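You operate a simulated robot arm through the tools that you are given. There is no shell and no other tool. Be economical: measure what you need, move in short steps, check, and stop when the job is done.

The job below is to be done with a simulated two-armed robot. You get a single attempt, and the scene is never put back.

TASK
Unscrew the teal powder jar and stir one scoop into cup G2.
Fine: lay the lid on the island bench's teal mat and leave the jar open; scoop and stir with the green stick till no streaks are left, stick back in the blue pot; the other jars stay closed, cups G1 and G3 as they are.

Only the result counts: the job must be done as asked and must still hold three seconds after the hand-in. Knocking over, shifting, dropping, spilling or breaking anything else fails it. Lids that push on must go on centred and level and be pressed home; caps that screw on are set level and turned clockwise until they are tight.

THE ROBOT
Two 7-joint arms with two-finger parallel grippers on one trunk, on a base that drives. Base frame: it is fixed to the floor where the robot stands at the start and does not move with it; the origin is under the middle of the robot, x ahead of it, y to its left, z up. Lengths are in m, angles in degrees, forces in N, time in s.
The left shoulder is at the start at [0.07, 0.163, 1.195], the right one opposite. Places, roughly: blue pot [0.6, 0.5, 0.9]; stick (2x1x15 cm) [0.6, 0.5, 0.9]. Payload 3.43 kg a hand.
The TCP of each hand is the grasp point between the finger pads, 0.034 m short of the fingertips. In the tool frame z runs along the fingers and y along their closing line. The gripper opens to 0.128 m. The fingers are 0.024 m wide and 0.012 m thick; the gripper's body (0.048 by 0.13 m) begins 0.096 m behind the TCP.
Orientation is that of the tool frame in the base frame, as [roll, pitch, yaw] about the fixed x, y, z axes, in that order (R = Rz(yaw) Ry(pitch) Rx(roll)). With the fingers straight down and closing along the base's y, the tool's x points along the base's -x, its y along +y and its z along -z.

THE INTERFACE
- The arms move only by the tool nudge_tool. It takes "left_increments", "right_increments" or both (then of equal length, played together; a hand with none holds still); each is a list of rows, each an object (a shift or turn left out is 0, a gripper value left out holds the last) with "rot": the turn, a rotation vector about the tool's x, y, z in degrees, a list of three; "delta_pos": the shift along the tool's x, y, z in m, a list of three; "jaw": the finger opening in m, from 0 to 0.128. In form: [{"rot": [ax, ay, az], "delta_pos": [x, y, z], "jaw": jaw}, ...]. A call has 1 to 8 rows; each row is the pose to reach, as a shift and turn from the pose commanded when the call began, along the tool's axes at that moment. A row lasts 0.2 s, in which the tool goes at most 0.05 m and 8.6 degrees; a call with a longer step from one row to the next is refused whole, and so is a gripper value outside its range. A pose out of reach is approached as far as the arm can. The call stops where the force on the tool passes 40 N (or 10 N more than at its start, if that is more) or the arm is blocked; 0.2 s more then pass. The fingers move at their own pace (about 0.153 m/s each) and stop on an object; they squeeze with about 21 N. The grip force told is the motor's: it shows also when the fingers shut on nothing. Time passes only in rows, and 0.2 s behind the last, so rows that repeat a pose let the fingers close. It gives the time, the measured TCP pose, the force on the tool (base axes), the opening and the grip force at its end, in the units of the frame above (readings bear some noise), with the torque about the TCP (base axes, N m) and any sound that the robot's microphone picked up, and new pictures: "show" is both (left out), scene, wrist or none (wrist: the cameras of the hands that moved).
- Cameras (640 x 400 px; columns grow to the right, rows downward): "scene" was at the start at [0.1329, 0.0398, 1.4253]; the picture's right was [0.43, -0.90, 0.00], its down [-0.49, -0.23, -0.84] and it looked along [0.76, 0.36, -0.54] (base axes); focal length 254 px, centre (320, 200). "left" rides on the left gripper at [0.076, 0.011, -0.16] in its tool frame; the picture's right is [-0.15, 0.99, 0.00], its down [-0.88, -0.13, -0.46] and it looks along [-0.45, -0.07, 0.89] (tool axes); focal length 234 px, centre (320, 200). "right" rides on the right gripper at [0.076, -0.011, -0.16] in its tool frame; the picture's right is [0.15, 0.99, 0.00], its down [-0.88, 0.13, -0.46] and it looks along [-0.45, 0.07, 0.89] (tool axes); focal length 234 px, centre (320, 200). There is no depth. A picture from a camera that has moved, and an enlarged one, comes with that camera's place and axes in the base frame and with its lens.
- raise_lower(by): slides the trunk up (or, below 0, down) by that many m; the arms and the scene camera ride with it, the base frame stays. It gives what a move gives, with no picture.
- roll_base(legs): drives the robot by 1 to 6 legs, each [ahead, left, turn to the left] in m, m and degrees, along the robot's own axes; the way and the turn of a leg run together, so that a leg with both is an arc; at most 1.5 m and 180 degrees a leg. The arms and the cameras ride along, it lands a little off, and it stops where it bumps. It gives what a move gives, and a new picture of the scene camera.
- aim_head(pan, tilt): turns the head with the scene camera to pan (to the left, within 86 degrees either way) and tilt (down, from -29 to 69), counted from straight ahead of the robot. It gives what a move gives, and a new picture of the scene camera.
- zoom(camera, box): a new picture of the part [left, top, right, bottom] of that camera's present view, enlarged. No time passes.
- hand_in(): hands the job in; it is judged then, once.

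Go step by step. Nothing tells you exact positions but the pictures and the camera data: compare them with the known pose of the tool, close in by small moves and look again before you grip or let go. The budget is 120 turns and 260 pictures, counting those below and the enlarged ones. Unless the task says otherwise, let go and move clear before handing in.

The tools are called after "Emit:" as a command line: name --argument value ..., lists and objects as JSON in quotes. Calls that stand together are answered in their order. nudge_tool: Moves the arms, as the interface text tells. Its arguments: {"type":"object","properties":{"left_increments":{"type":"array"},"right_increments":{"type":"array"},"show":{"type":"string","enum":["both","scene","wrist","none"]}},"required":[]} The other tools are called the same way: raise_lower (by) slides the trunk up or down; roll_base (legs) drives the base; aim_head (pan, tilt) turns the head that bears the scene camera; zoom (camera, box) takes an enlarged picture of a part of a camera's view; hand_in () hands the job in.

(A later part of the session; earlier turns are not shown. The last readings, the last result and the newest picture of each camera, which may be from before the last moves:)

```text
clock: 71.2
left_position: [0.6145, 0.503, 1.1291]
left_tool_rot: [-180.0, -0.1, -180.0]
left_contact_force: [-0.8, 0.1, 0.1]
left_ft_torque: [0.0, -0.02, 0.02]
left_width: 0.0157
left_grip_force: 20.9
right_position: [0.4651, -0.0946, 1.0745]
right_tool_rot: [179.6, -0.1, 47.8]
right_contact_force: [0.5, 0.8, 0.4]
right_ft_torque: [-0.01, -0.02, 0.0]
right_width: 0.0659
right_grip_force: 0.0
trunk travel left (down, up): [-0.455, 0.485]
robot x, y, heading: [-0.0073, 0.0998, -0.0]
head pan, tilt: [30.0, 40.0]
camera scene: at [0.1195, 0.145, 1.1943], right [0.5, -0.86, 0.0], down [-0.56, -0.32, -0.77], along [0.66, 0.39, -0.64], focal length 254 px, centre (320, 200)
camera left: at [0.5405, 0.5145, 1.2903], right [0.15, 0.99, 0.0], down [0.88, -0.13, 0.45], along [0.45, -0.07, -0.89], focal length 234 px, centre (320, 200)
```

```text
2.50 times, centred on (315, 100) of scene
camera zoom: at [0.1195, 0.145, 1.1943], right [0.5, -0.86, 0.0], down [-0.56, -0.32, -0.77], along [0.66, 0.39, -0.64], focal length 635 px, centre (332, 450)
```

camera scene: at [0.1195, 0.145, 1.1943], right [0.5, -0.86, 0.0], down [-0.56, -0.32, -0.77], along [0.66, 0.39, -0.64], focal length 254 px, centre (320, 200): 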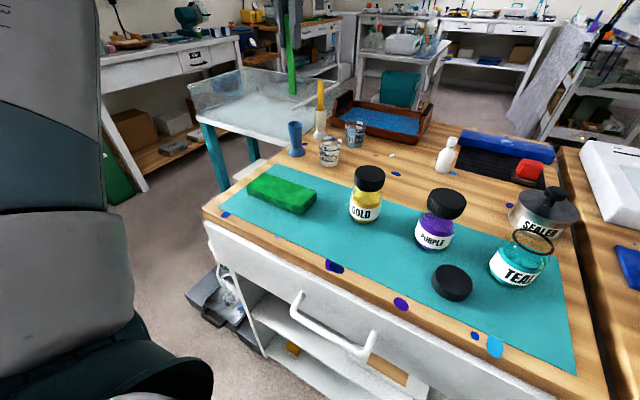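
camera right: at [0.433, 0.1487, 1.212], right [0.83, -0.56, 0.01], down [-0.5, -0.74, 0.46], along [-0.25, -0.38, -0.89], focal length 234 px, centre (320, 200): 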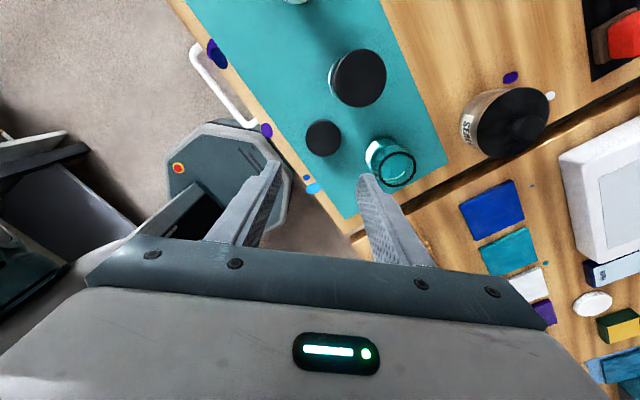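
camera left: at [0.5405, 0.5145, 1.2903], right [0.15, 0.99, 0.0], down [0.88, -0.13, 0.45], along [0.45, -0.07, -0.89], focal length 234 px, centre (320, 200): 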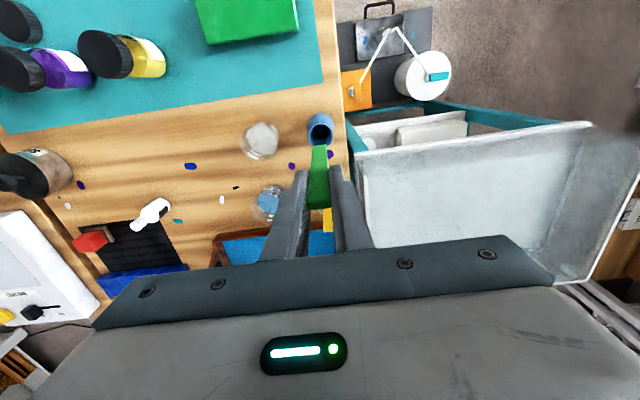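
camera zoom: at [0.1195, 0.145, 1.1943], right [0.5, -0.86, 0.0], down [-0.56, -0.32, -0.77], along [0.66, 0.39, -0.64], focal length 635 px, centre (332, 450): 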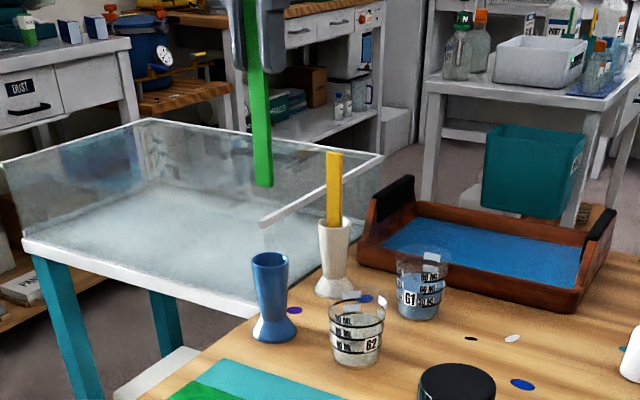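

The stick hangs straight, with its tip 0.122 m below the TCP. I'll move the right hand out of the way and carry the stick toward the jar.

Emit:
nudge_tool --left_increments '[{"delta_pos": [0.015, -0.045, 0]}, {"delta_pos": [0.03, -0.09, 0]}, {"delta_pos": [0.045, -0.135, 0]}, {"delta_pos": [0.06, -0.18, 0]}, {"delta_pos": [0.075, -0.225, 0]}, {"delta_pos": [0.09, -0.27, 0]}, {"delta_pos": [0.105, -0.315, 0]}, {"delta_pos": [0.12, -0.36, 0]}]' --right_increments '[{"delta_pos": [-0.035, 0.018, -0.01]}, {"delta_pos": [-0.07, 0.036, -0.02]}, {"delta_pos": [-0.104, 0.054, -0.02]}, {"delta_pos": [-0.138, 0.071, -0.02]}, {"delta_pos": [-0.138, 0.071, -0.02]}, {"delta_pos": [-0.138, 0.071, -0.02]}, {"delta_pos": [-0.138, 0.071, -0.02]}, {"delta_pos": [-0.138, 0.071, -0.02]}]'

Emit:
zoom --camera "scene" --box '[440, 160, 600, 300]'

```text
clock: 73.0
left_position: [0.4547, 0.2549, 1.1122]
left_tool_rot: [-180.0, -0.1, 180.0]
left_contact_force: [0.2, 0.0, -0.1]
left_ft_torque: [0.05, -0.07, 0.0]
left_width: 0.0161
left_grip_force: 21.1
left hand out of reach, approached as far as the arm can: row 5, 6, 7, 8
right_position: [0.4246, -0.2419, 1.0963]
right_tool_rot: [179.5, -0.2, 47.8]
right_contact_force: [-0.3, -0.4, -0.6]
right_ft_torque: [0.04, -0.03, 0.01]
right_width: 0.066
right_grip_force: 0.0
trunk travel left (down, up): [-0.455, 0.485]
robot x, y, heading: [-0.0065, 0.1002, 0.2]
head pan, tilt: [30.0, 40.0]
camera scene: at [0.1177, 0.144, 1.1946], right [0.5, -0.86, 0.0], down [-0.55, -0.32, -0.77], along [0.66, 0.39, -0.64], focal length 254 px, centre (320, 200)
camera right: at [0.4651, -0.1773, 1.2577], right [0.83, -0.56, 0.01], down [-0.5, -0.74, 0.45], along [-0.25, -0.38, -0.89], focal length 234 px, centre (320, 200)
camera left: at [0.3803, 0.2672, 1.2719], right [0.15, 0.99, 0.0], down [0.88, -0.13, 0.45], along [0.45, -0.07, -0.89], focal length 234 px, centre (320, 200)
```

scene: 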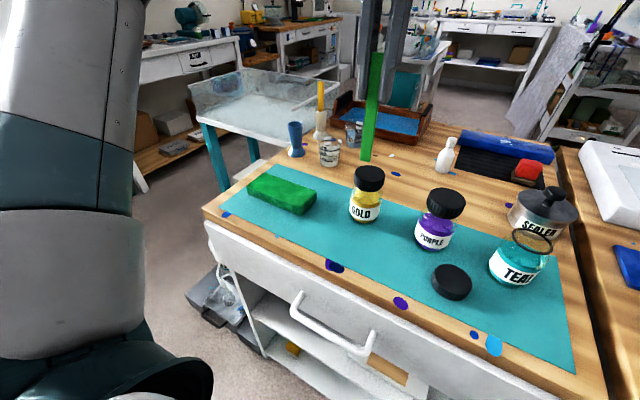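
right: 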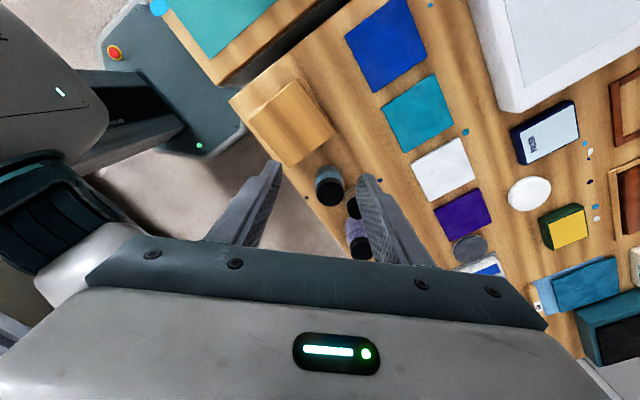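
left: 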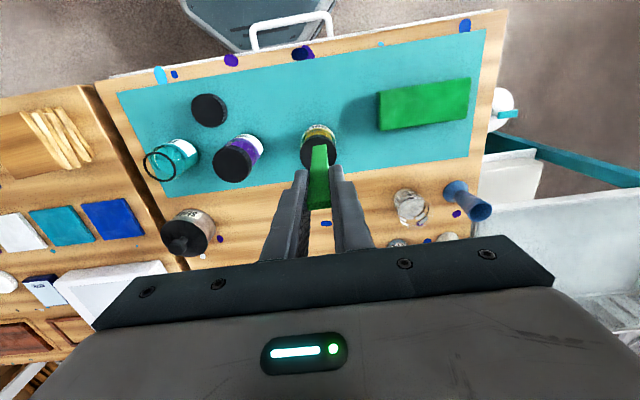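

```text
2.86 times, centred on (520, 230) of scene
camera zoom: at [0.1177, 0.144, 1.1946], right [0.5, -0.86, 0.0], down [-0.55, -0.32, -0.77], along [0.66, 0.39, -0.64], focal length 726 px, centre (-251, 114)
```

zoom: 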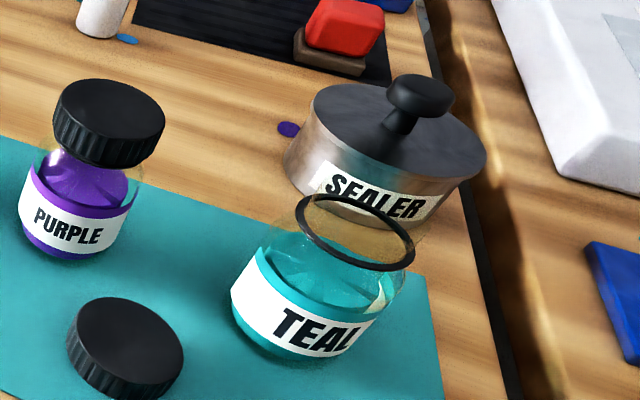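

The left arm is too folded here. I'll raise the trunk 0.05 m and shift the base slightly back and right, which puts both the jar and G2 within comfortable reach.

Emit:
raise_lower --by 0.05

Emit:
roll_base --legs '[[-0.045, -0.065, 0]]'

Emit:
aim_head --pan 18 --tilt 42

```text
clock: 73.9
left_position: [0.4564, 0.2563, 1.1601]
left_tool_rot: [179.9, -0.3, 180.0]
left_contact_force: [0.4, 0.0, 0.0]
left_ft_torque: [-0.01, -0.02, 0.0]
left_width: 0.0156
left_grip_force: 21.3
right_position: [0.4261, -0.2403, 1.1461]
right_tool_rot: [179.6, -0.2, 47.8]
right_contact_force: [-0.3, 0.4, 0.6]
right_ft_torque: [0.01, 0.01, 0.02]
right_width: 0.0661
right_grip_force: 0.0
trunk travel left (down, up): [-0.505, 0.435]
robot x, y, heading: [-0.0088, 0.0988, 0.2]
head pan, tilt: [30.0, 40.0]
```

```text
clock: 75.0
left_position: [0.4118, 0.1895, 1.1606]
left_tool_rot: [180.0, -0.1, -179.9]
left_contact_force: [0.0, 0.6, 0.2]
left_ft_torque: [0.05, 0.01, 0.0]
left_width: 0.0159
left_grip_force: 21.2
right_position: [0.3821, -0.3082, 1.1467]
right_tool_rot: [179.6, -0.2, 47.9]
right_contact_force: [-0.3, -0.1, -0.5]
right_ft_torque: [0.01, -0.04, 0.0]
right_width: 0.0661
right_grip_force: 0.1
trunk travel left (down, up): [-0.505, 0.435]
robot x, y, heading: [-0.0505, 0.0335, 0.1]
head pan, tilt: [30.0, 40.0]
camera scene: at [0.0748, 0.0766, 1.2444], right [0.5, -0.86, 0.0], down [-0.56, -0.32, -0.77], along [0.66, 0.39, -0.64], focal length 254 px, centre (320, 200)
```

scene: 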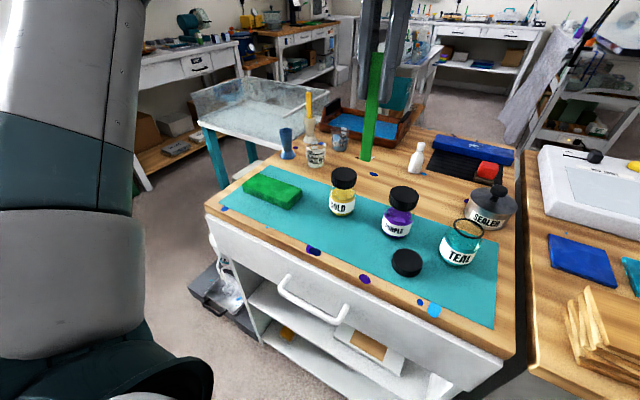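

```text
clock: 75.7
left_position: [0.4124, 0.1906, 1.16]
left_tool_rot: [180.0, -0.1, -179.9]
left_contact_force: [-0.4, -0.9, -0.9]
left_ft_torque: [0.02, 0.01, -0.01]
left_width: 0.0159
left_grip_force: 21.3
right_position: [0.3814, -0.3081, 1.1473]
right_tool_rot: [179.6, -0.1, 47.9]
right_contact_force: [-0.3, -0.1, -0.1]
right_ft_torque: [-0.05, -0.02, 0.01]
right_width: 0.0659
right_grip_force: 0.0
trunk travel left (down, up): [-0.505, 0.435]
robot x, y, heading: [-0.0504, 0.0337, 0.2]
head pan, tilt: [18.0, 42.0]
camera scene: at [0.0814, 0.0608, 1.2414], right [0.31, -0.95, 0.0], down [-0.64, -0.21, -0.74], along [0.71, 0.23, -0.67], focal length 254 px, centre (320, 200)
```

scene: 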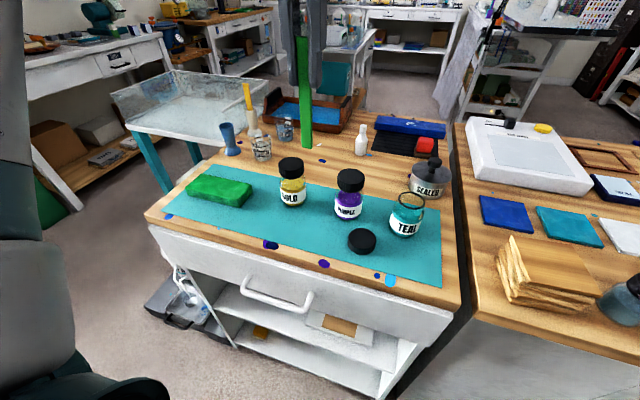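

I'll zoom on the jar opening to locate its mouth precisely.

Emit:
zoom --camera "scene" --box '[350, 170, 470, 260]'

Emit:
nudge_tool --left_increments '[{"delta_pos": [-0.02, -0.045, 0]}, {"delta_pos": [-0.03, -0.09, 0]}, {"delta_pos": [-0.03, -0.12, 0]}]' --show "wrist"

```text
4.44 times, centred on (410, 215) of scene
camera zoom: at [0.0814, 0.0608, 1.2414], right [0.31, -0.95, 0.0], down [-0.64, -0.21, -0.74], along [0.71, 0.23, -0.67], focal length 1129 px, centre (-80, 133)
```

zoom: 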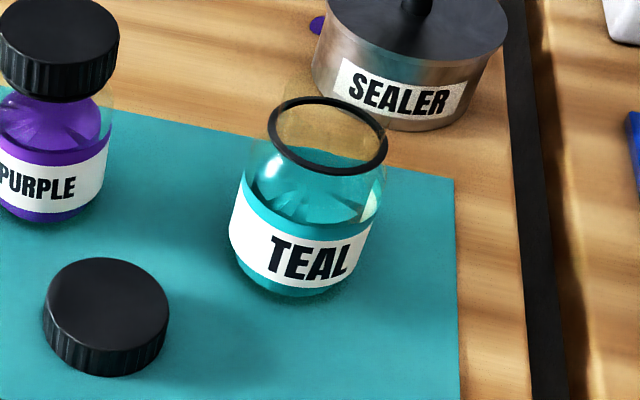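

```text
clock: 76.5
left_position: [0.4115, 0.1881, 1.1501]
left_tool_rot: [-180.0, 0.0, -180.0]
left_contact_force: [-0.2, 0.5, -0.5]
left_ft_torque: [0.02, -0.03, 0.03]
left_width: 0.0162
left_grip_force: 21.3
left hand out of reach, approached as far as the arm can: row 1, 2, 3
right_position: [0.3816, -0.3067, 1.1465]
right_tool_rot: [179.6, -0.1, 47.9]
right_contact_force: [-0.8, 0.1, 0.5]
right_ft_torque: [0.0, -0.01, 0.03]
right_width: 0.066
right_grip_force: 0.2
trunk travel left (down, up): [-0.505, 0.435]
robot x, y, heading: [-0.0489, 0.031, 0.3]
head pan, tilt: [18.0, 42.0]
camera left: at [0.3381, 0.1993, 1.3111], right [0.14, 0.99, 0.0], down [0.88, -0.13, 0.45], along [0.45, -0.07, -0.89], focal length 234 px, centre (320, 200)
```

left: 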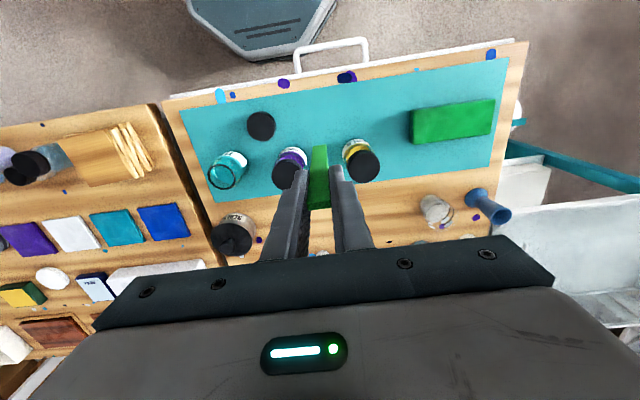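

The arm is too folded for this height relative to the shoulder. I'll raise the trunk 0.1 m more and lower the hand by as much.

Emit:
raise_lower --by 0.1

Emit:
nudge_tool --left_increments '[{"delta_pos": [-0.01, 0, 0.04]}, {"delta_pos": [-0.02, 0, 0.08]}, {"delta_pos": [-0.03, 0, 0.1]}, {"delta_pos": [-0.035, -0.04, 0.1]}, {"delta_pos": [-0.04, -0.08, 0.1]}, {"delta_pos": [-0.04, -0.12, 0.1]}]' --show "wrist"

```text
clock: 77.8
left_position: [0.4117, 0.1884, 1.2496]
left_tool_rot: [-180.0, -0.2, -179.8]
left_contact_force: [0.2, -1.5, -0.4]
left_ft_torque: [-0.02, 0.0, 0.01]
left_width: 0.0159
left_grip_force: 20.9
right_position: [0.3816, -0.3072, 1.2469]
right_tool_rot: [179.6, -0.1, 47.9]
right_contact_force: [1.2, 0.4, -0.1]
right_ft_torque: [0.01, 0.01, -0.02]
right_width: 0.0654
right_grip_force: 0.0
trunk travel left (down, up): [-0.605, 0.335]
robot x, y, heading: [-0.0504, 0.0328, 0.5]
head pan, tilt: [18.0, 42.0]
```

```text
clock: 79.2
left_position: [0.4406, 0.1643, 1.1356]
left_tool_rot: [180.0, -0.1, -179.9]
left_contact_force: [0.5, -0.5, -0.3]
left_ft_torque: [0.0, 0.02, 0.01]
left_width: 0.0161
left_grip_force: 21.0
left hand out of reach, approached as far as the arm can: row 4, 5, 6
right_position: [0.3805, -0.3083, 1.2471]
right_tool_rot: [179.6, 0.0, 47.9]
right_contact_force: [-0.8, -0.3, 0.1]
right_ft_torque: [0.03, -0.01, -0.01]
right_width: 0.0658
right_grip_force: 0.0
trunk travel left (down, up): [-0.605, 0.335]
robot x, y, heading: [-0.0499, 0.0347, 0.4]
head pan, tilt: [18.0, 42.0]
camera left: at [0.3659, 0.1752, 1.2954], right [0.14, 0.99, 0.0], down [0.88, -0.13, 0.45], along [0.45, -0.07, -0.89], focal length 234 px, centre (320, 200)
```

left: 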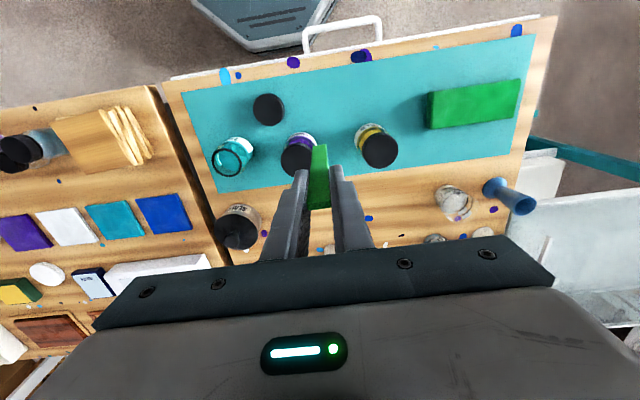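

There's a lateral limit around 0.13 m left of the robot's centre-line. I'll strafe the base 0.22 m right so the jar lies well inside the left hand's range.

Emit:
roll_base --legs '[[0, -0.22, 0]]'

Emit:
nudge_tool --left_increments '[{"delta_pos": [-0.01, 0.03, 0]}, {"delta_pos": [-0.01, 0.055, 0]}, {"delta_pos": [-0.01, 0.08, 0]}]' --show "wrist"

```text
clock: 80.9
left_position: [0.4405, -0.0522, 1.1352]
left_tool_rot: [180.0, -0.3, -180.0]
left_contact_force: [-0.4, 0.1, -0.2]
left_ft_torque: [0.01, 0.02, -0.02]
left_width: 0.016
left_grip_force: 21.6
right_position: [0.3836, -0.5249, 1.2468]
right_tool_rot: [179.6, -0.1, 47.9]
right_contact_force: [-0.2, 0.7, -0.2]
right_ft_torque: [0.0, 0.01, 0.02]
right_width: 0.0659
right_grip_force: 0.1
trunk travel left (down, up): [-0.605, 0.335]
robot x, y, heading: [-0.0484, -0.1842, 0.4]
head pan, tilt: [18.0, 42.0]
camera scene: at [0.0823, -0.156, 1.3414], right [0.31, -0.95, 0.0], down [-0.64, -0.21, -0.74], along [0.71, 0.23, -0.67], focal length 254 px, centre (320, 200)
```

scene: 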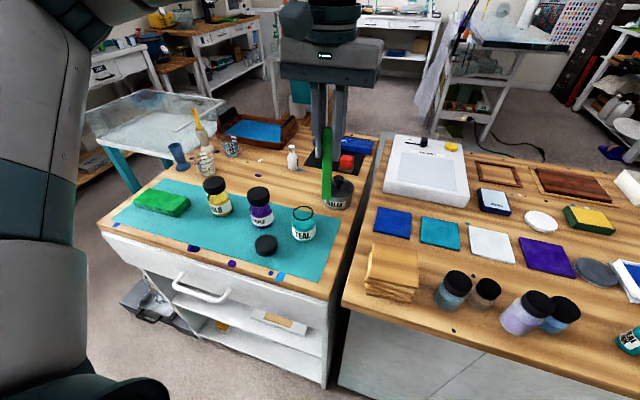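

```text
clock: 81.7
left_position: [0.4498, 0.0276, 1.1348]
left_tool_rot: [179.9, -0.1, -179.9]
left_contact_force: [0.9, 0.6, -0.9]
left_ft_torque: [-0.01, -0.02, -0.02]
left_width: 0.0159
left_grip_force: 21.6
right_position: [0.3833, -0.5231, 1.2463]
right_tool_rot: [179.6, -0.1, 47.9]
right_contact_force: [-0.1, 0.3, -0.2]
right_ft_torque: [-0.02, 0.01, 0.0]
right_width: 0.0659
right_grip_force: 0.0
trunk travel left (down, up): [-0.605, 0.335]
robot x, y, heading: [-0.0501, -0.1871, 0.1]
head pan, tilt: [18.0, 42.0]
camera left: at [0.375, 0.0394, 1.2961], right [0.14, 0.99, 0.0], down [0.88, -0.13, 0.45], along [0.45, -0.07, -0.89], focal length 234 px, centre (320, 200)
```

left: 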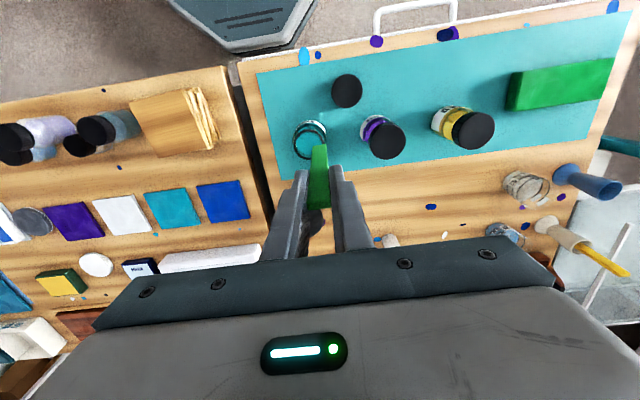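

Emit:
zoom --camera "left" --box '[260, 90, 380, 190]'

Emit:
zoom --camera "scene" --box '[250, 130, 370, 260]'

```text
4.00 times, centred on (320, 140) of left
camera zoom: at [0.375, 0.0394, 1.2961], right [0.14, 0.99, 0.0], down [0.88, -0.13, 0.45], along [0.45, -0.07, -0.89], focal length 937 px, centre (320, 440)
```

zoom: 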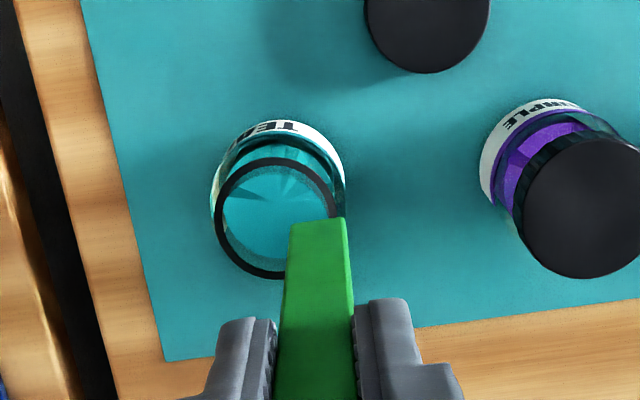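

```text
3.08 times, centred on (310, 195) of scene
camera zoom: at [0.0816, -0.1558, 1.3414], right [0.31, -0.95, 0.0], down [-0.64, -0.21, -0.74], along [0.71, 0.23, -0.67], focal length 782 px, centre (351, 215)
```

zoom: 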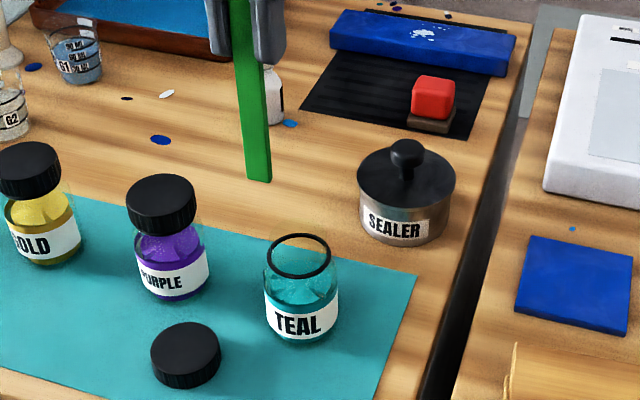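

The mouth centre is at about (0.458, 0.0095), inner diameter about 4 cm. I'll align the stick over it and descend to just above the rim to check.

Emit:
nudge_tool --left_increments '[{"delta_pos": [-0.008, -0.018, 0]}, {"delta_pos": [-0.008, -0.018, 0.02]}, {"delta_pos": [-0.008, -0.018, 0.045]}, {"delta_pos": [-0.008, -0.018, 0.06]}, {"delta_pos": [-0.008, -0.018, 0.06]}]' --show "none"

Emit:
zoom --camera "left" --box '[260, 90, 380, 190]'

Emit:
zoom --camera "scene" --box '[250, 130, 370, 260]'

```text
clock: 82.9
left_position: [0.4565, 0.008, 1.0744]
left_tool_rot: [179.9, -0.1, 180.0]
left_contact_force: [0.0, -0.1, -1.5]
left_ft_torque: [-0.06, -0.02, 0.0]
left_width: 0.0158
left_grip_force: 21.4
right_position: [0.3836, -0.5244, 1.2468]
right_tool_rot: [179.6, -0.1, 48.0]
right_contact_force: [0.3, -0.9, 0.6]
right_ft_torque: [0.03, -0.01, 0.0]
right_width: 0.0662
right_grip_force: 0.0
trunk travel left (down, up): [-0.605, 0.335]
robot x, y, heading: [-0.0467, -0.1826, 0.4]
head pan, tilt: [18.0, 42.0]
```

```text
4.00 times, centred on (320, 140) of left
camera zoom: at [0.383, 0.0203, 1.2358], right [0.14, 0.99, 0.0], down [0.88, -0.13, 0.45], along [0.45, -0.07, -0.89], focal length 937 px, centre (320, 440)
```

zoom: 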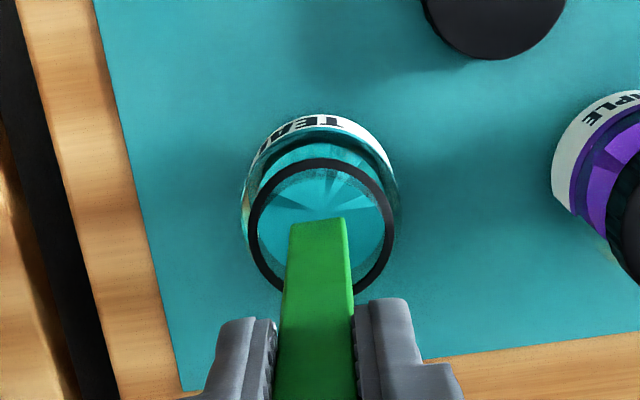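

```text
3.08 times, centred on (310, 195) of scene
camera zoom: at [0.0819, -0.1559, 1.3414], right [0.31, -0.95, 0.0], down [-0.64, -0.21, -0.74], along [0.71, 0.23, -0.67], focal length 782 px, centre (351, 215)
```

zoom: 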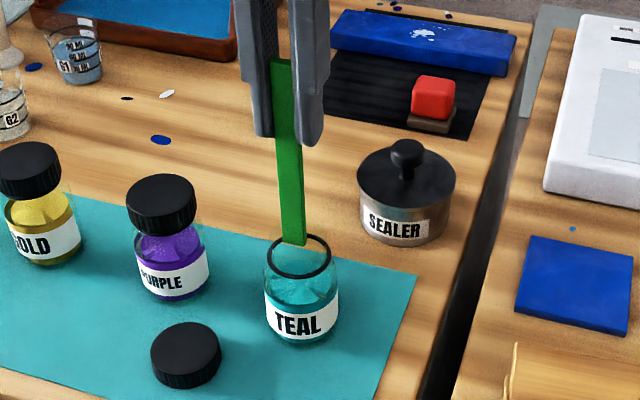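

The tip is over the mouth's centre. I'll dip it into the powder.

Emit:
nudge_tool --left_increments '[{"delta_pos": [-0.0015, 0, 0.025]}, {"delta_pos": [-0.0015, 0, 0.045]}, {"delta_pos": [-0.0015, 0, 0.06]}, {"delta_pos": [-0.0015, 0, 0.07]}, {"delta_pos": [-0.0015, 0, 0.075]}]' --show "none"

Emit:
zoom --camera "left" --box '[260, 90, 380, 190]'

Emit:
zoom --camera "scene" --box '[250, 130, 370, 260]'

```text
clock: 84.1
left_position: [0.4594, 0.0095, 1.0001]
left_tool_rot: [-180.0, -0.2, -180.0]
left_contact_force: [-0.4, -1.0, 0.4]
left_ft_torque: [0.0, 0.0, -0.01]
left_width: 0.0159
left_grip_force: 20.7
right_position: [0.3826, -0.5244, 1.2464]
right_tool_rot: [179.6, -0.1, 47.8]
right_contact_force: [-0.6, 1.1, -0.2]
right_ft_torque: [0.01, 0.02, 0.02]
right_width: 0.066
right_grip_force: 0.0
trunk travel left (down, up): [-0.605, 0.335]
robot x, y, heading: [-0.0481, -0.1844, 0.4]
head pan, tilt: [18.0, 42.0]
```

```text
4.00 times, centred on (320, 140) of left
camera zoom: at [0.3861, 0.0207, 1.1606], right [0.14, 0.99, 0.0], down [0.88, -0.13, 0.45], along [0.45, -0.07, -0.89], focal length 937 px, centre (320, 440)
```

zoom: 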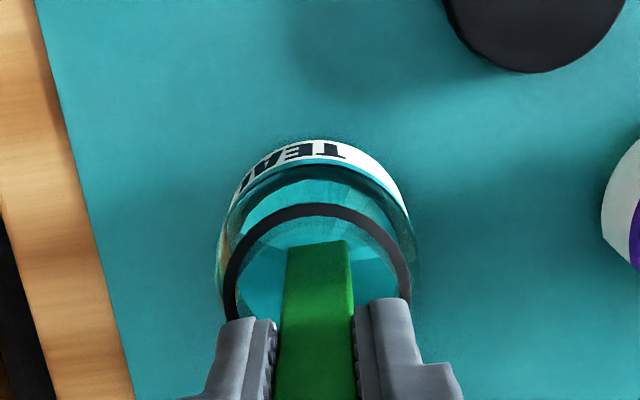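

```text
3.08 times, centred on (310, 195) of scene
camera zoom: at [0.0823, -0.1562, 1.3414], right [0.31, -0.95, 0.0], down [-0.64, -0.21, -0.74], along [0.71, 0.23, -0.67], focal length 782 px, centre (351, 215)
```

zoom: 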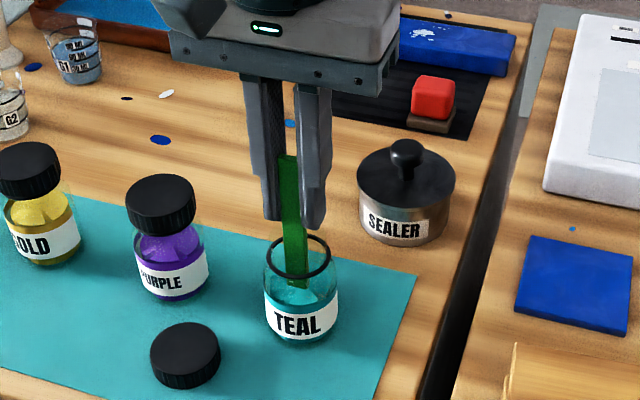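

The tip is in the powder. I'll go slightly deeper with a small scoop motion, then lift slowly.

Emit:
nudge_tool --left_increments '[{"delta_pos": [0, 0, 0.008]}, {"delta_pos": [-0.005, 0, 0.008]}, {"delta_pos": [0.004, 0, 0.008]}, {"delta_pos": [0, 0, 0]}, {"delta_pos": [0, 0, -0.025]}, {"delta_pos": [0, 0, -0.05]}, {"delta_pos": [0, 0, -0.085]}, {"delta_pos": [0, 0, -0.12]}]' --show "none"

Emit:
zoom --camera "left" --box '[260, 90, 380, 190]'

Emit:
zoom --camera "scene" --box '[250, 130, 370, 260]'

```text
clock: 85.9
left_position: [0.4606, 0.0123, 1.1201]
left_tool_rot: [-180.0, -0.1, -180.0]
left_contact_force: [0.2, -0.2, -0.9]
left_ft_torque: [-0.02, -0.02, 0.02]
left_width: 0.0159
left_grip_force: 20.8
right_position: [0.3824, -0.5241, 1.2462]
right_tool_rot: [179.6, -0.2, 47.8]
right_contact_force: [-0.9, -0.3, 0.4]
right_ft_torque: [0.0, -0.02, -0.01]
right_width: 0.0658
right_grip_force: 0.1
trunk travel left (down, up): [-0.605, 0.335]
robot x, y, heading: [-0.0492, -0.1826, 0.3]
head pan, tilt: [18.0, 42.0]
```

```text
4.00 times, centred on (320, 140) of left
camera zoom: at [0.3863, 0.0229, 1.2812], right [0.15, 0.99, 0.0], down [0.88, -0.13, 0.45], along [0.45, -0.07, -0.89], focal length 937 px, centre (320, 440)
```

zoom: 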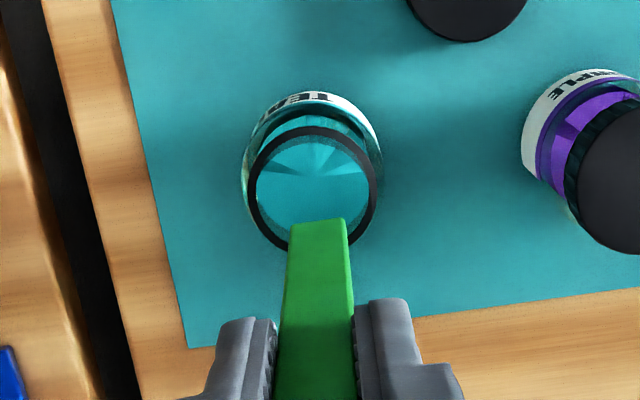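

```text
3.08 times, centred on (310, 195) of scene
camera zoom: at [0.0816, -0.1565, 1.3414], right [0.31, -0.95, 0.0], down [-0.64, -0.21, -0.74], along [0.71, 0.23, -0.67], focal length 782 px, centre (351, 215)
```

zoom: 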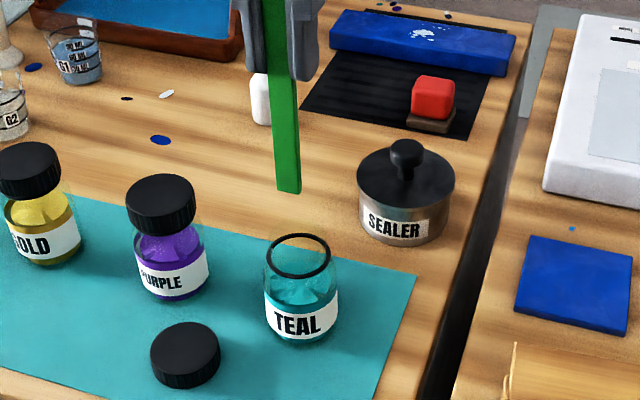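

I'll look closely at the tip for powder.

Emit:
zoom --camera "scene" --box '[285, 150, 325, 200]'

Emit:
zoom --camera "left" --box '[300, 115, 345, 160]'

Emit:
zoom --camera "scene" --box '[285, 195, 325, 240]'

```text
8.00 times, centred on (305, 175) of scene
camera zoom: at [0.0816, -0.1565, 1.3414], right [0.31, -0.95, 0.0], down [-0.64, -0.21, -0.74], along [0.71, 0.23, -0.67], focal length 2032 px, centre (440, 400)
```

zoom: 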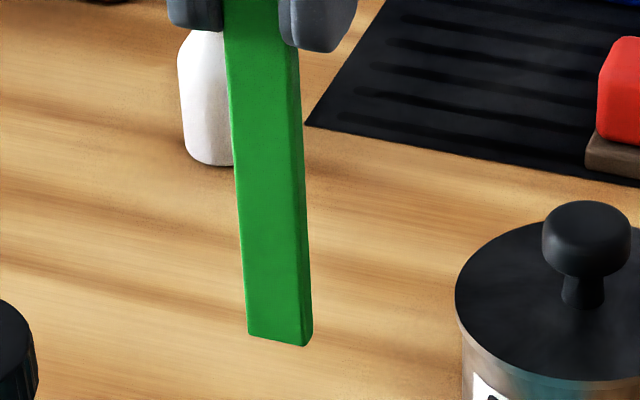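

```text
8.89 times, centred on (322, 138) of left
camera zoom: at [0.3863, 0.0229, 1.2812], right [0.15, 0.99, 0.0], down [0.88, -0.13, 0.45], along [0.45, -0.07, -0.89], focal length 2082 px, centre (298, 756)
```

zoom: 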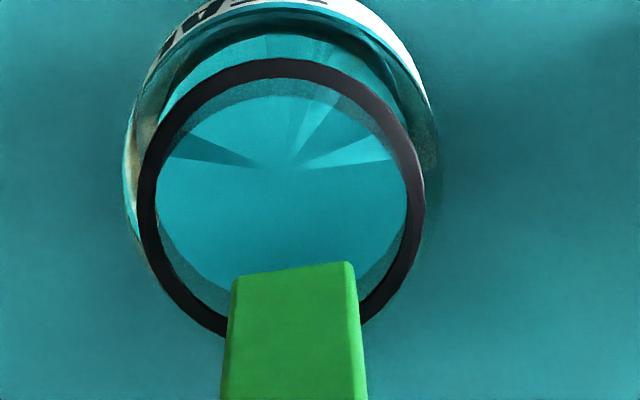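

```text
8.89 times, centred on (305, 218) of scene
camera zoom: at [0.0816, -0.1565, 1.3414], right [0.31, -0.95, 0.0], down [-0.64, -0.21, -0.74], along [0.71, 0.23, -0.67], focal length 2258 px, centre (453, 44)
```

zoom: 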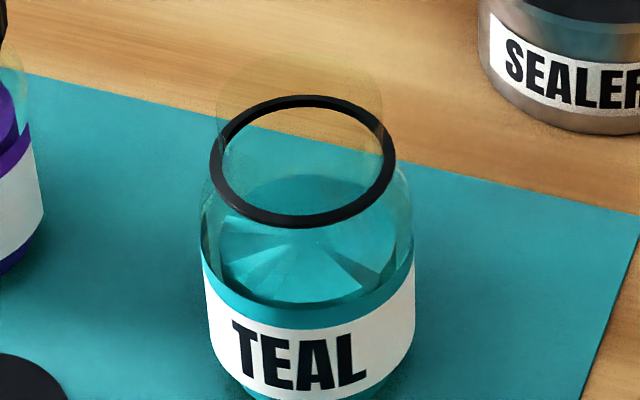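

No powder is visible on the tip. I'll dip deeper and work the stick with a sweeping motion before lifting.

Emit:
nudge_tool --left_increments '[{"delta_pos": [0.001, -0.002, 0.04]}, {"delta_pos": [0.001, -0.002, 0.08]}, {"delta_pos": [0.001, -0.002, 0.11]}, {"delta_pos": [0.001, -0.002, 0.125]}, {"delta_pos": [0.001, -0.002, 0.133]}]' --show "none"

Emit:
nudge_tool --left_increments '[{"delta_pos": [0.007, 0, 0]}, {"delta_pos": [0.007, 0, 0]}, {"delta_pos": [-0.007, 0, 0]}, {"delta_pos": [-0.007, 0, -0.002]}, {"delta_pos": [0.004, 0, 0]}, {"delta_pos": [0.004, 0, 0]}, {"delta_pos": [-0.006, 0, 0]}, {"delta_pos": [-0.006, 0, 0]}]' --show "none"

Emit:
zoom --camera "scene" --box '[275, 170, 335, 250]'

Emit:
nudge_tool --left_increments '[{"delta_pos": [0.004, 0, -0.02]}, {"delta_pos": [0.006, 0, -0.04]}, {"delta_pos": [0.006, 0, -0.06]}, {"delta_pos": [0.006, 0, -0.09]}, {"delta_pos": [0.006, 0, -0.12]}]' --show "none"

Emit:
zoom --camera "scene" --box '[275, 140, 335, 220]'

```text
clock: 87.1
left_position: [0.4575, 0.0074, 0.986]
left_tool_rot: [-180.0, -0.1, -179.9]
left_contact_force: [-0.2, -0.1, -0.7]
left_ft_torque: [0.02, -0.02, -0.03]
left_width: 0.0158
left_grip_force: 21.0
right_position: [0.3832, -0.5252, 1.2477]
right_tool_rot: [179.6, -0.1, 47.9]
right_contact_force: [-0.3, -0.4, 1.1]
right_ft_torque: [0.0, 0.01, -0.04]
right_width: 0.066
right_grip_force: 0.0
trunk travel left (down, up): [-0.605, 0.335]
robot x, y, heading: [-0.0475, -0.1808, 0.1]
head pan, tilt: [18.0, 42.0]
```

```text
clock: 88.9
left_position: [0.4632, 0.0073, 0.9866]
left_tool_rot: [-180.0, -0.2, -179.9]
left_contact_force: [-0.7, 0.3, 0.3]
left_ft_torque: [0.01, -0.01, -0.01]
left_width: 0.0161
left_grip_force: 21.2
right_position: [0.3831, -0.5259, 1.2481]
right_tool_rot: [179.6, 0.0, 47.9]
right_contact_force: [-0.4, -0.1, -0.7]
right_ft_torque: [0.02, 0.02, -0.01]
right_width: 0.0661
right_grip_force: 0.0
trunk travel left (down, up): [-0.605, 0.335]
robot x, y, heading: [-0.0483, -0.1838, 0.4]
head pan, tilt: [18.0, 42.0]
```

```text
5.00 times, centred on (305, 210) of scene
camera zoom: at [0.082, -0.1563, 1.3414], right [0.31, -0.95, 0.0], down [-0.64, -0.21, -0.74], along [0.71, 0.23, -0.67], focal length 1270 px, centre (395, 150)
```

zoom: 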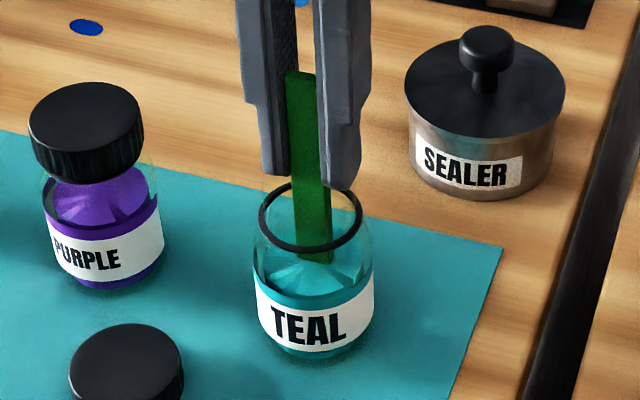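

```text
clock: 90.1
left_position: [0.4608, 0.0067, 1.108]
left_tool_rot: [-180.0, -0.2, -179.8]
left_contact_force: [0.1, -0.4, -0.3]
left_ft_torque: [0.0, -0.03, 0.03]
left_width: 0.0158
left_grip_force: 21.0
right_position: [0.383, -0.5241, 1.2459]
right_tool_rot: [179.6, -0.2, 47.9]
right_contact_force: [0.5, 0.0, 0.7]
right_ft_torque: [-0.02, 0.03, 0.0]
right_width: 0.0659
right_grip_force: 0.1
trunk travel left (down, up): [-0.605, 0.335]
robot x, y, heading: [-0.0473, -0.1861, 0.3]
head pan, tilt: [18.0, 42.0]
```

```text
5.00 times, centred on (305, 180) of scene
camera zoom: at [0.0821, -0.1564, 1.3414], right [0.31, -0.95, 0.0], down [-0.64, -0.21, -0.74], along [0.71, 0.23, -0.67], focal length 1270 px, centre (395, 300)
```

zoom: 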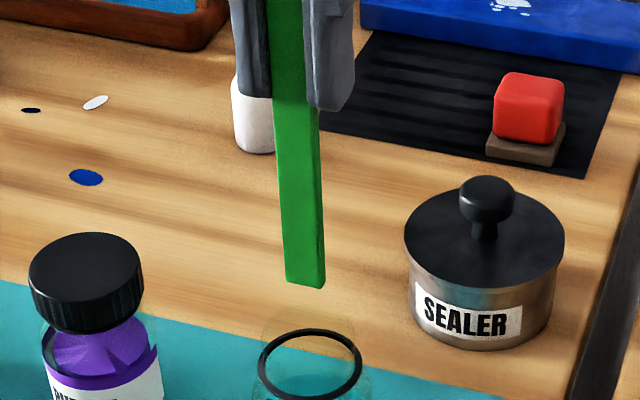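

Still no powder clings to a vertical stick. It likely has to be scooped with the flat face tilted. I'll tilt the stick about 23° above the mouth and then insert along its axis.

Emit:
nudge_tool --left_increments '[{"rot": [0, -7.7, 0], "delta_pos": [0.023, 0.001, 0]}, {"rot": [0, -15.4, 0], "delta_pos": [0.046, 0.002, 0]}, {"rot": [0, -23, 0], "delta_pos": [0.0687, 0.002, 0]}, {"rot": [0, -23, 0], "delta_pos": [0.0687, 0.002, 0.02]}, {"rot": [0, -23, 0], "delta_pos": [0.0687, 0.002, 0.02]}]' --show "wrist"

Emit:
zoom --camera "scene" --box '[270, 140, 350, 240]'

```text
clock: 91.3
left_position: [0.391, 0.0106, 1.0875]
left_tool_rot: [180.0, 22.9, -179.9]
left_contact_force: [-0.4, 0.3, 0.4]
left_ft_torque: [0.0, -0.02, -0.03]
left_width: 0.0158
left_grip_force: 20.5
right_position: [0.3834, -0.5241, 1.2477]
right_tool_rot: [179.5, -0.1, 47.9]
right_contact_force: [0.4, -0.5, -0.7]
right_ft_torque: [0.0, -0.02, -0.01]
right_width: 0.0659
right_grip_force: 0.0
trunk travel left (down, up): [-0.605, 0.335]
robot x, y, heading: [-0.0507, -0.182, 0.2]
head pan, tilt: [18.0, 42.0]
camera left: at [0.2603, 0.022, 1.2055], right [0.13, 0.99, 0.06], down [0.63, -0.13, 0.76], along [0.76, -0.07, -0.64], focal length 234 px, centre (320, 200)
```

left: 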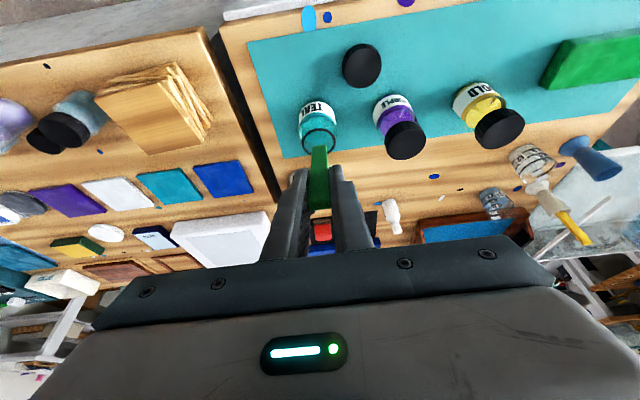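

```text
4.00 times, centred on (310, 190) of scene
camera zoom: at [0.0818, -0.1561, 1.3415], right [0.31, -0.95, 0.0], down [-0.64, -0.21, -0.74], along [0.71, 0.23, -0.67], focal length 1016 px, centre (360, 240)
```

zoom: 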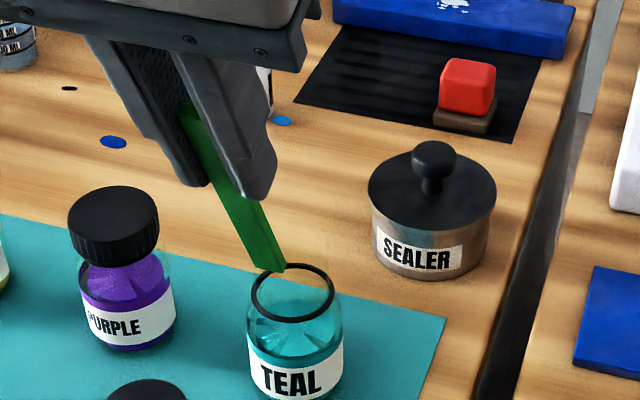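

Emit:
zoom --camera "left" --box '[270, 90, 370, 190]'

```text
4.00 times, centred on (320, 140) of left
camera zoom: at [0.2603, 0.022, 1.2055], right [0.13, 0.99, 0.06], down [0.63, -0.13, 0.76], along [0.76, -0.07, -0.64], focal length 937 px, centre (320, 440)
```

zoom: 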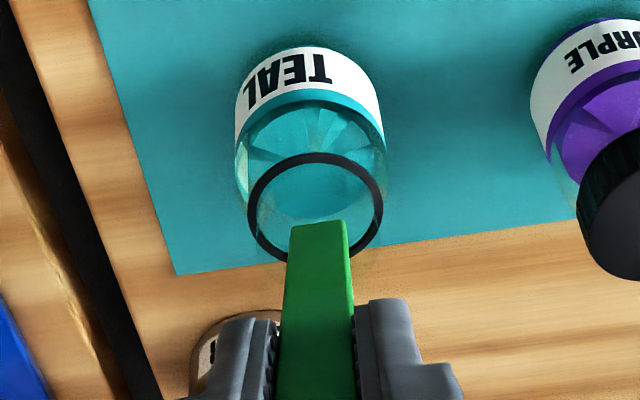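

Comparing views, the mouth is at z≈0.932, centre (0.459, 0.0085). I'll insert along the tilted axis, sweep forward slightly, and withdraw keeping the tilt.

Emit:
nudge_tool --left_increments '[{"delta_pos": [0.008, -0.002, 0]}, {"delta_pos": [0.008, -0.002, 0.03]}, {"delta_pos": [0.008, -0.002, 0.06]}, {"delta_pos": [0.008, -0.002, 0.085]}, {"delta_pos": [0.008, -0.002, 0.105]}, {"delta_pos": [0.008, -0.002, 0.11]}, {"delta_pos": [0.005, -0.002, 0.11]}, {"delta_pos": [0.003, -0.002, 0.108]}]' --show "none"

Emit:
zoom --camera "scene" --box '[270, 160, 350, 260]'

Emit:
nudge_tool --left_increments '[{"delta_pos": [0, 0, -0.02]}, {"delta_pos": [0, 0, -0.04]}, {"delta_pos": [0, 0, -0.065]}, {"delta_pos": [0, 0, -0.09]}, {"delta_pos": [0, 0, -0.115]}]' --show "none"

Emit:
zoom --camera "scene" --box '[270, 140, 350, 240]'

```text
clock: 93.1
left_position: [0.4286, 0.0076, 0.9872]
left_tool_rot: [-179.8, 22.8, -179.9]
left_contact_force: [-0.5, 0.6, 0.0]
left_ft_torque: [-0.01, 0.01, -0.03]
left_width: 0.0158
left_grip_force: 20.9
right_position: [0.3822, -0.5237, 1.2465]
right_tool_rot: [179.6, -0.1, 47.9]
right_contact_force: [0.5, -0.9, 0.4]
right_ft_torque: [-0.03, 0.0, -0.03]
right_width: 0.0658
right_grip_force: 0.1
trunk travel left (down, up): [-0.605, 0.335]
robot x, y, heading: [-0.0487, -0.1818, 0.2]
head pan, tilt: [18.0, 42.0]
```

```text
4.00 times, centred on (310, 210) of scene
camera zoom: at [0.082, -0.1563, 1.3414], right [0.31, -0.95, 0.0], down [-0.64, -0.21, -0.74], along [0.71, 0.23, -0.67], focal length 1016 px, centre (360, 160)
```

zoom: 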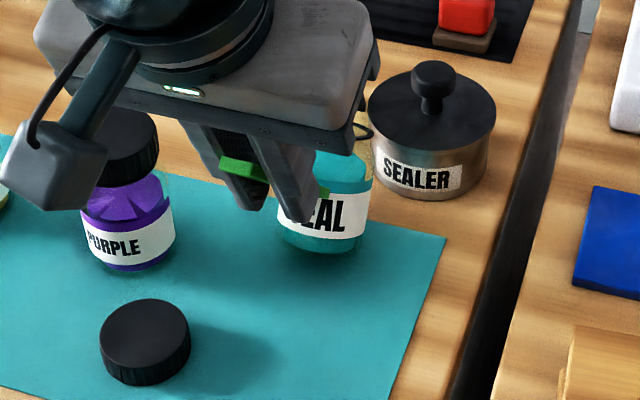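

```text
clock: 94.3
left_position: [0.3843, 0.0061, 1.0924]
left_tool_rot: [-180.0, 22.9, -180.0]
left_contact_force: [-0.9, 0.7, -0.4]
left_ft_torque: [0.0, 0.0, 0.01]
left_width: 0.0156
left_grip_force: 20.8
right_position: [0.3822, -0.5264, 1.2466]
right_tool_rot: [179.6, -0.3, 47.9]
right_contact_force: [-0.2, 1.1, 0.8]
right_ft_torque: [-0.01, -0.04, -0.01]
right_width: 0.0656
right_grip_force: 0.1
trunk travel left (down, up): [-0.605, 0.335]
robot x, y, heading: [-0.051, -0.1806, 0.6]
head pan, tilt: [18.0, 42.0]
```

```text
4.00 times, centred on (310, 190) of scene
camera zoom: at [0.0811, -0.1564, 1.3415], right [0.31, -0.95, 0.0], down [-0.63, -0.21, -0.74], along [0.71, 0.23, -0.67], focal length 1016 px, centre (360, 240)
```

zoom: 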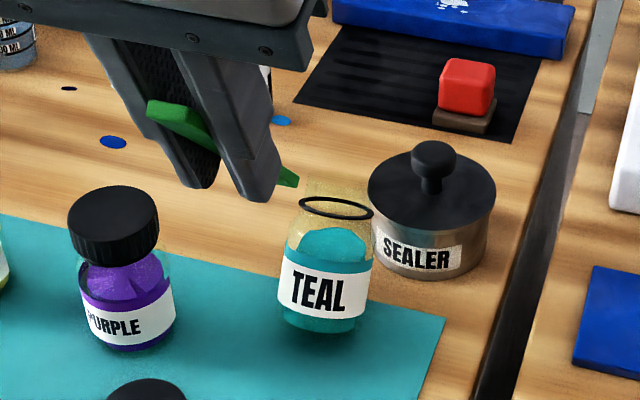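

The jar seems to have shifted or tilted, and the stick has rotated in the grip. I'll look carefully before doing anything else.

Emit:
zoom --camera "scene" --box '[220, 120, 400, 290]'

Emit:
zoom --camera "left" --box '[200, 40, 440, 220]'

```text
2.35 times, centred on (310, 205) of scene
camera zoom: at [0.0811, -0.1564, 1.3415], right [0.31, -0.95, 0.0], down [-0.63, -0.21, -0.74], along [0.71, 0.23, -0.67], focal length 598 px, centre (344, 188)
```

zoom: 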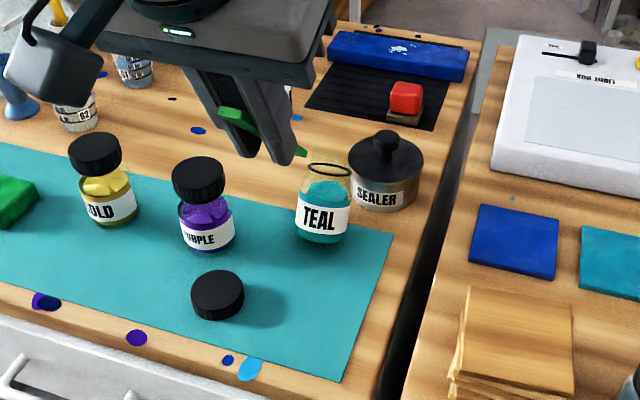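

```text
2.22 times, centred on (320, 130) of left
camera zoom: at [0.2532, 0.0169, 1.211], right [0.13, 0.99, 0.06], down [0.63, -0.13, 0.76], along [0.76, -0.07, -0.65], focal length 520 px, centre (320, 356)
```

zoom: 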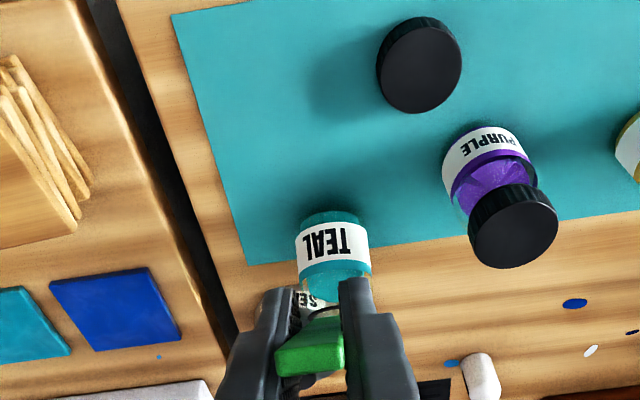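

Emit:
nudge_tool --left_increments '[{"delta_pos": [0, 0, 0]}, {"delta_pos": [0, 0, 0]}]' --show "none"

Emit:
zoom --camera "scene" --box '[280, 150, 350, 230]'

Emit:
zoom --camera "left" --box '[270, 100, 370, 220]'

Emit:
zoom --camera "right" --box '[160, 0, 480, 200]'

```text
clock: 94.9
left_position: [0.3858, 0.0058, 1.0919]
left_tool_rot: [-179.8, 22.7, -179.9]
left_contact_force: [-0.2, -0.1, -0.4]
left_ft_torque: [0.02, -0.01, 0.0]
left_width: 0.016
left_grip_force: 21.2
right_position: [0.384, -0.5236, 1.2474]
right_tool_rot: [179.6, -0.2, 47.9]
right_contact_force: [0.7, 0.3, 0.2]
right_ft_torque: [-0.01, 0.0, 0.01]
right_width: 0.066
right_grip_force: 0.0
trunk travel left (down, up): [-0.605, 0.335]
robot x, y, heading: [-0.0488, -0.1824, 0.1]
head pan, tilt: [18.0, 42.0]
```

```text
5.00 times, centred on (315, 190) of scene
camera zoom: at [0.0822, -0.1562, 1.3414], right [0.31, -0.95, 0.0], down [-0.64, -0.21, -0.74], along [0.71, 0.23, -0.67], focal length 1270 px, centre (345, 250)
```

zoom: 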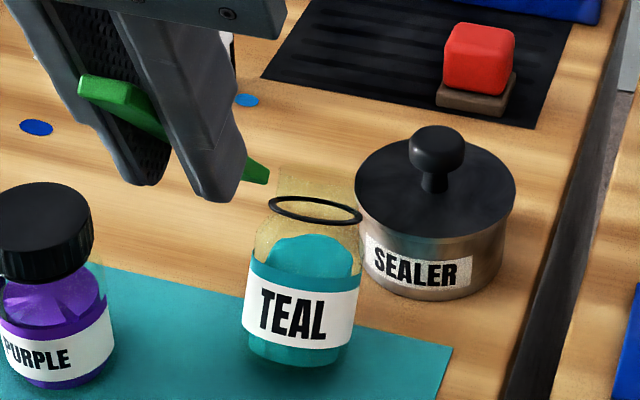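

```text
3.33 times, centred on (320, 160) of left
camera zoom: at [0.2544, 0.0171, 1.2107], right [0.13, 0.99, 0.06], down [0.63, -0.13, 0.76], along [0.76, -0.07, -0.65], focal length 781 px, centre (320, 333)
```

zoom: 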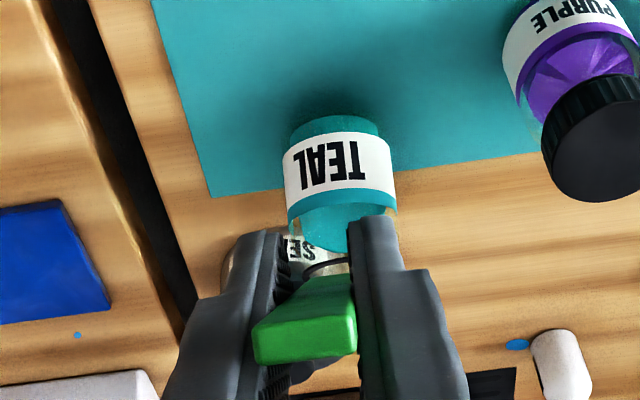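

```text
2.00 times, centred on (320, 100) of right
camera zoom: at [0.4244, -0.46, 1.4071], right [0.83, -0.55, 0.01], down [-0.5, -0.74, 0.45], along [-0.25, -0.38, -0.89], focal length 468 px, centre (320, 400)
```

zoom: 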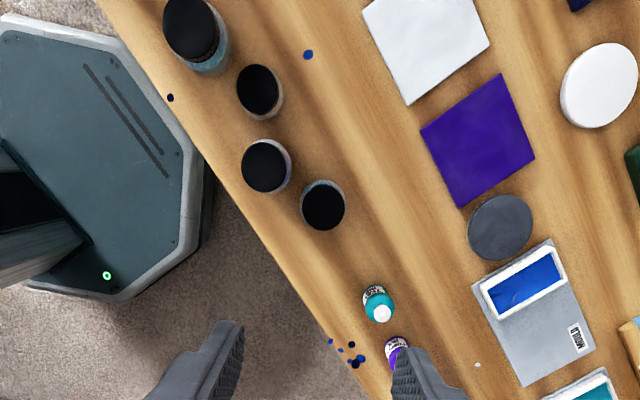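

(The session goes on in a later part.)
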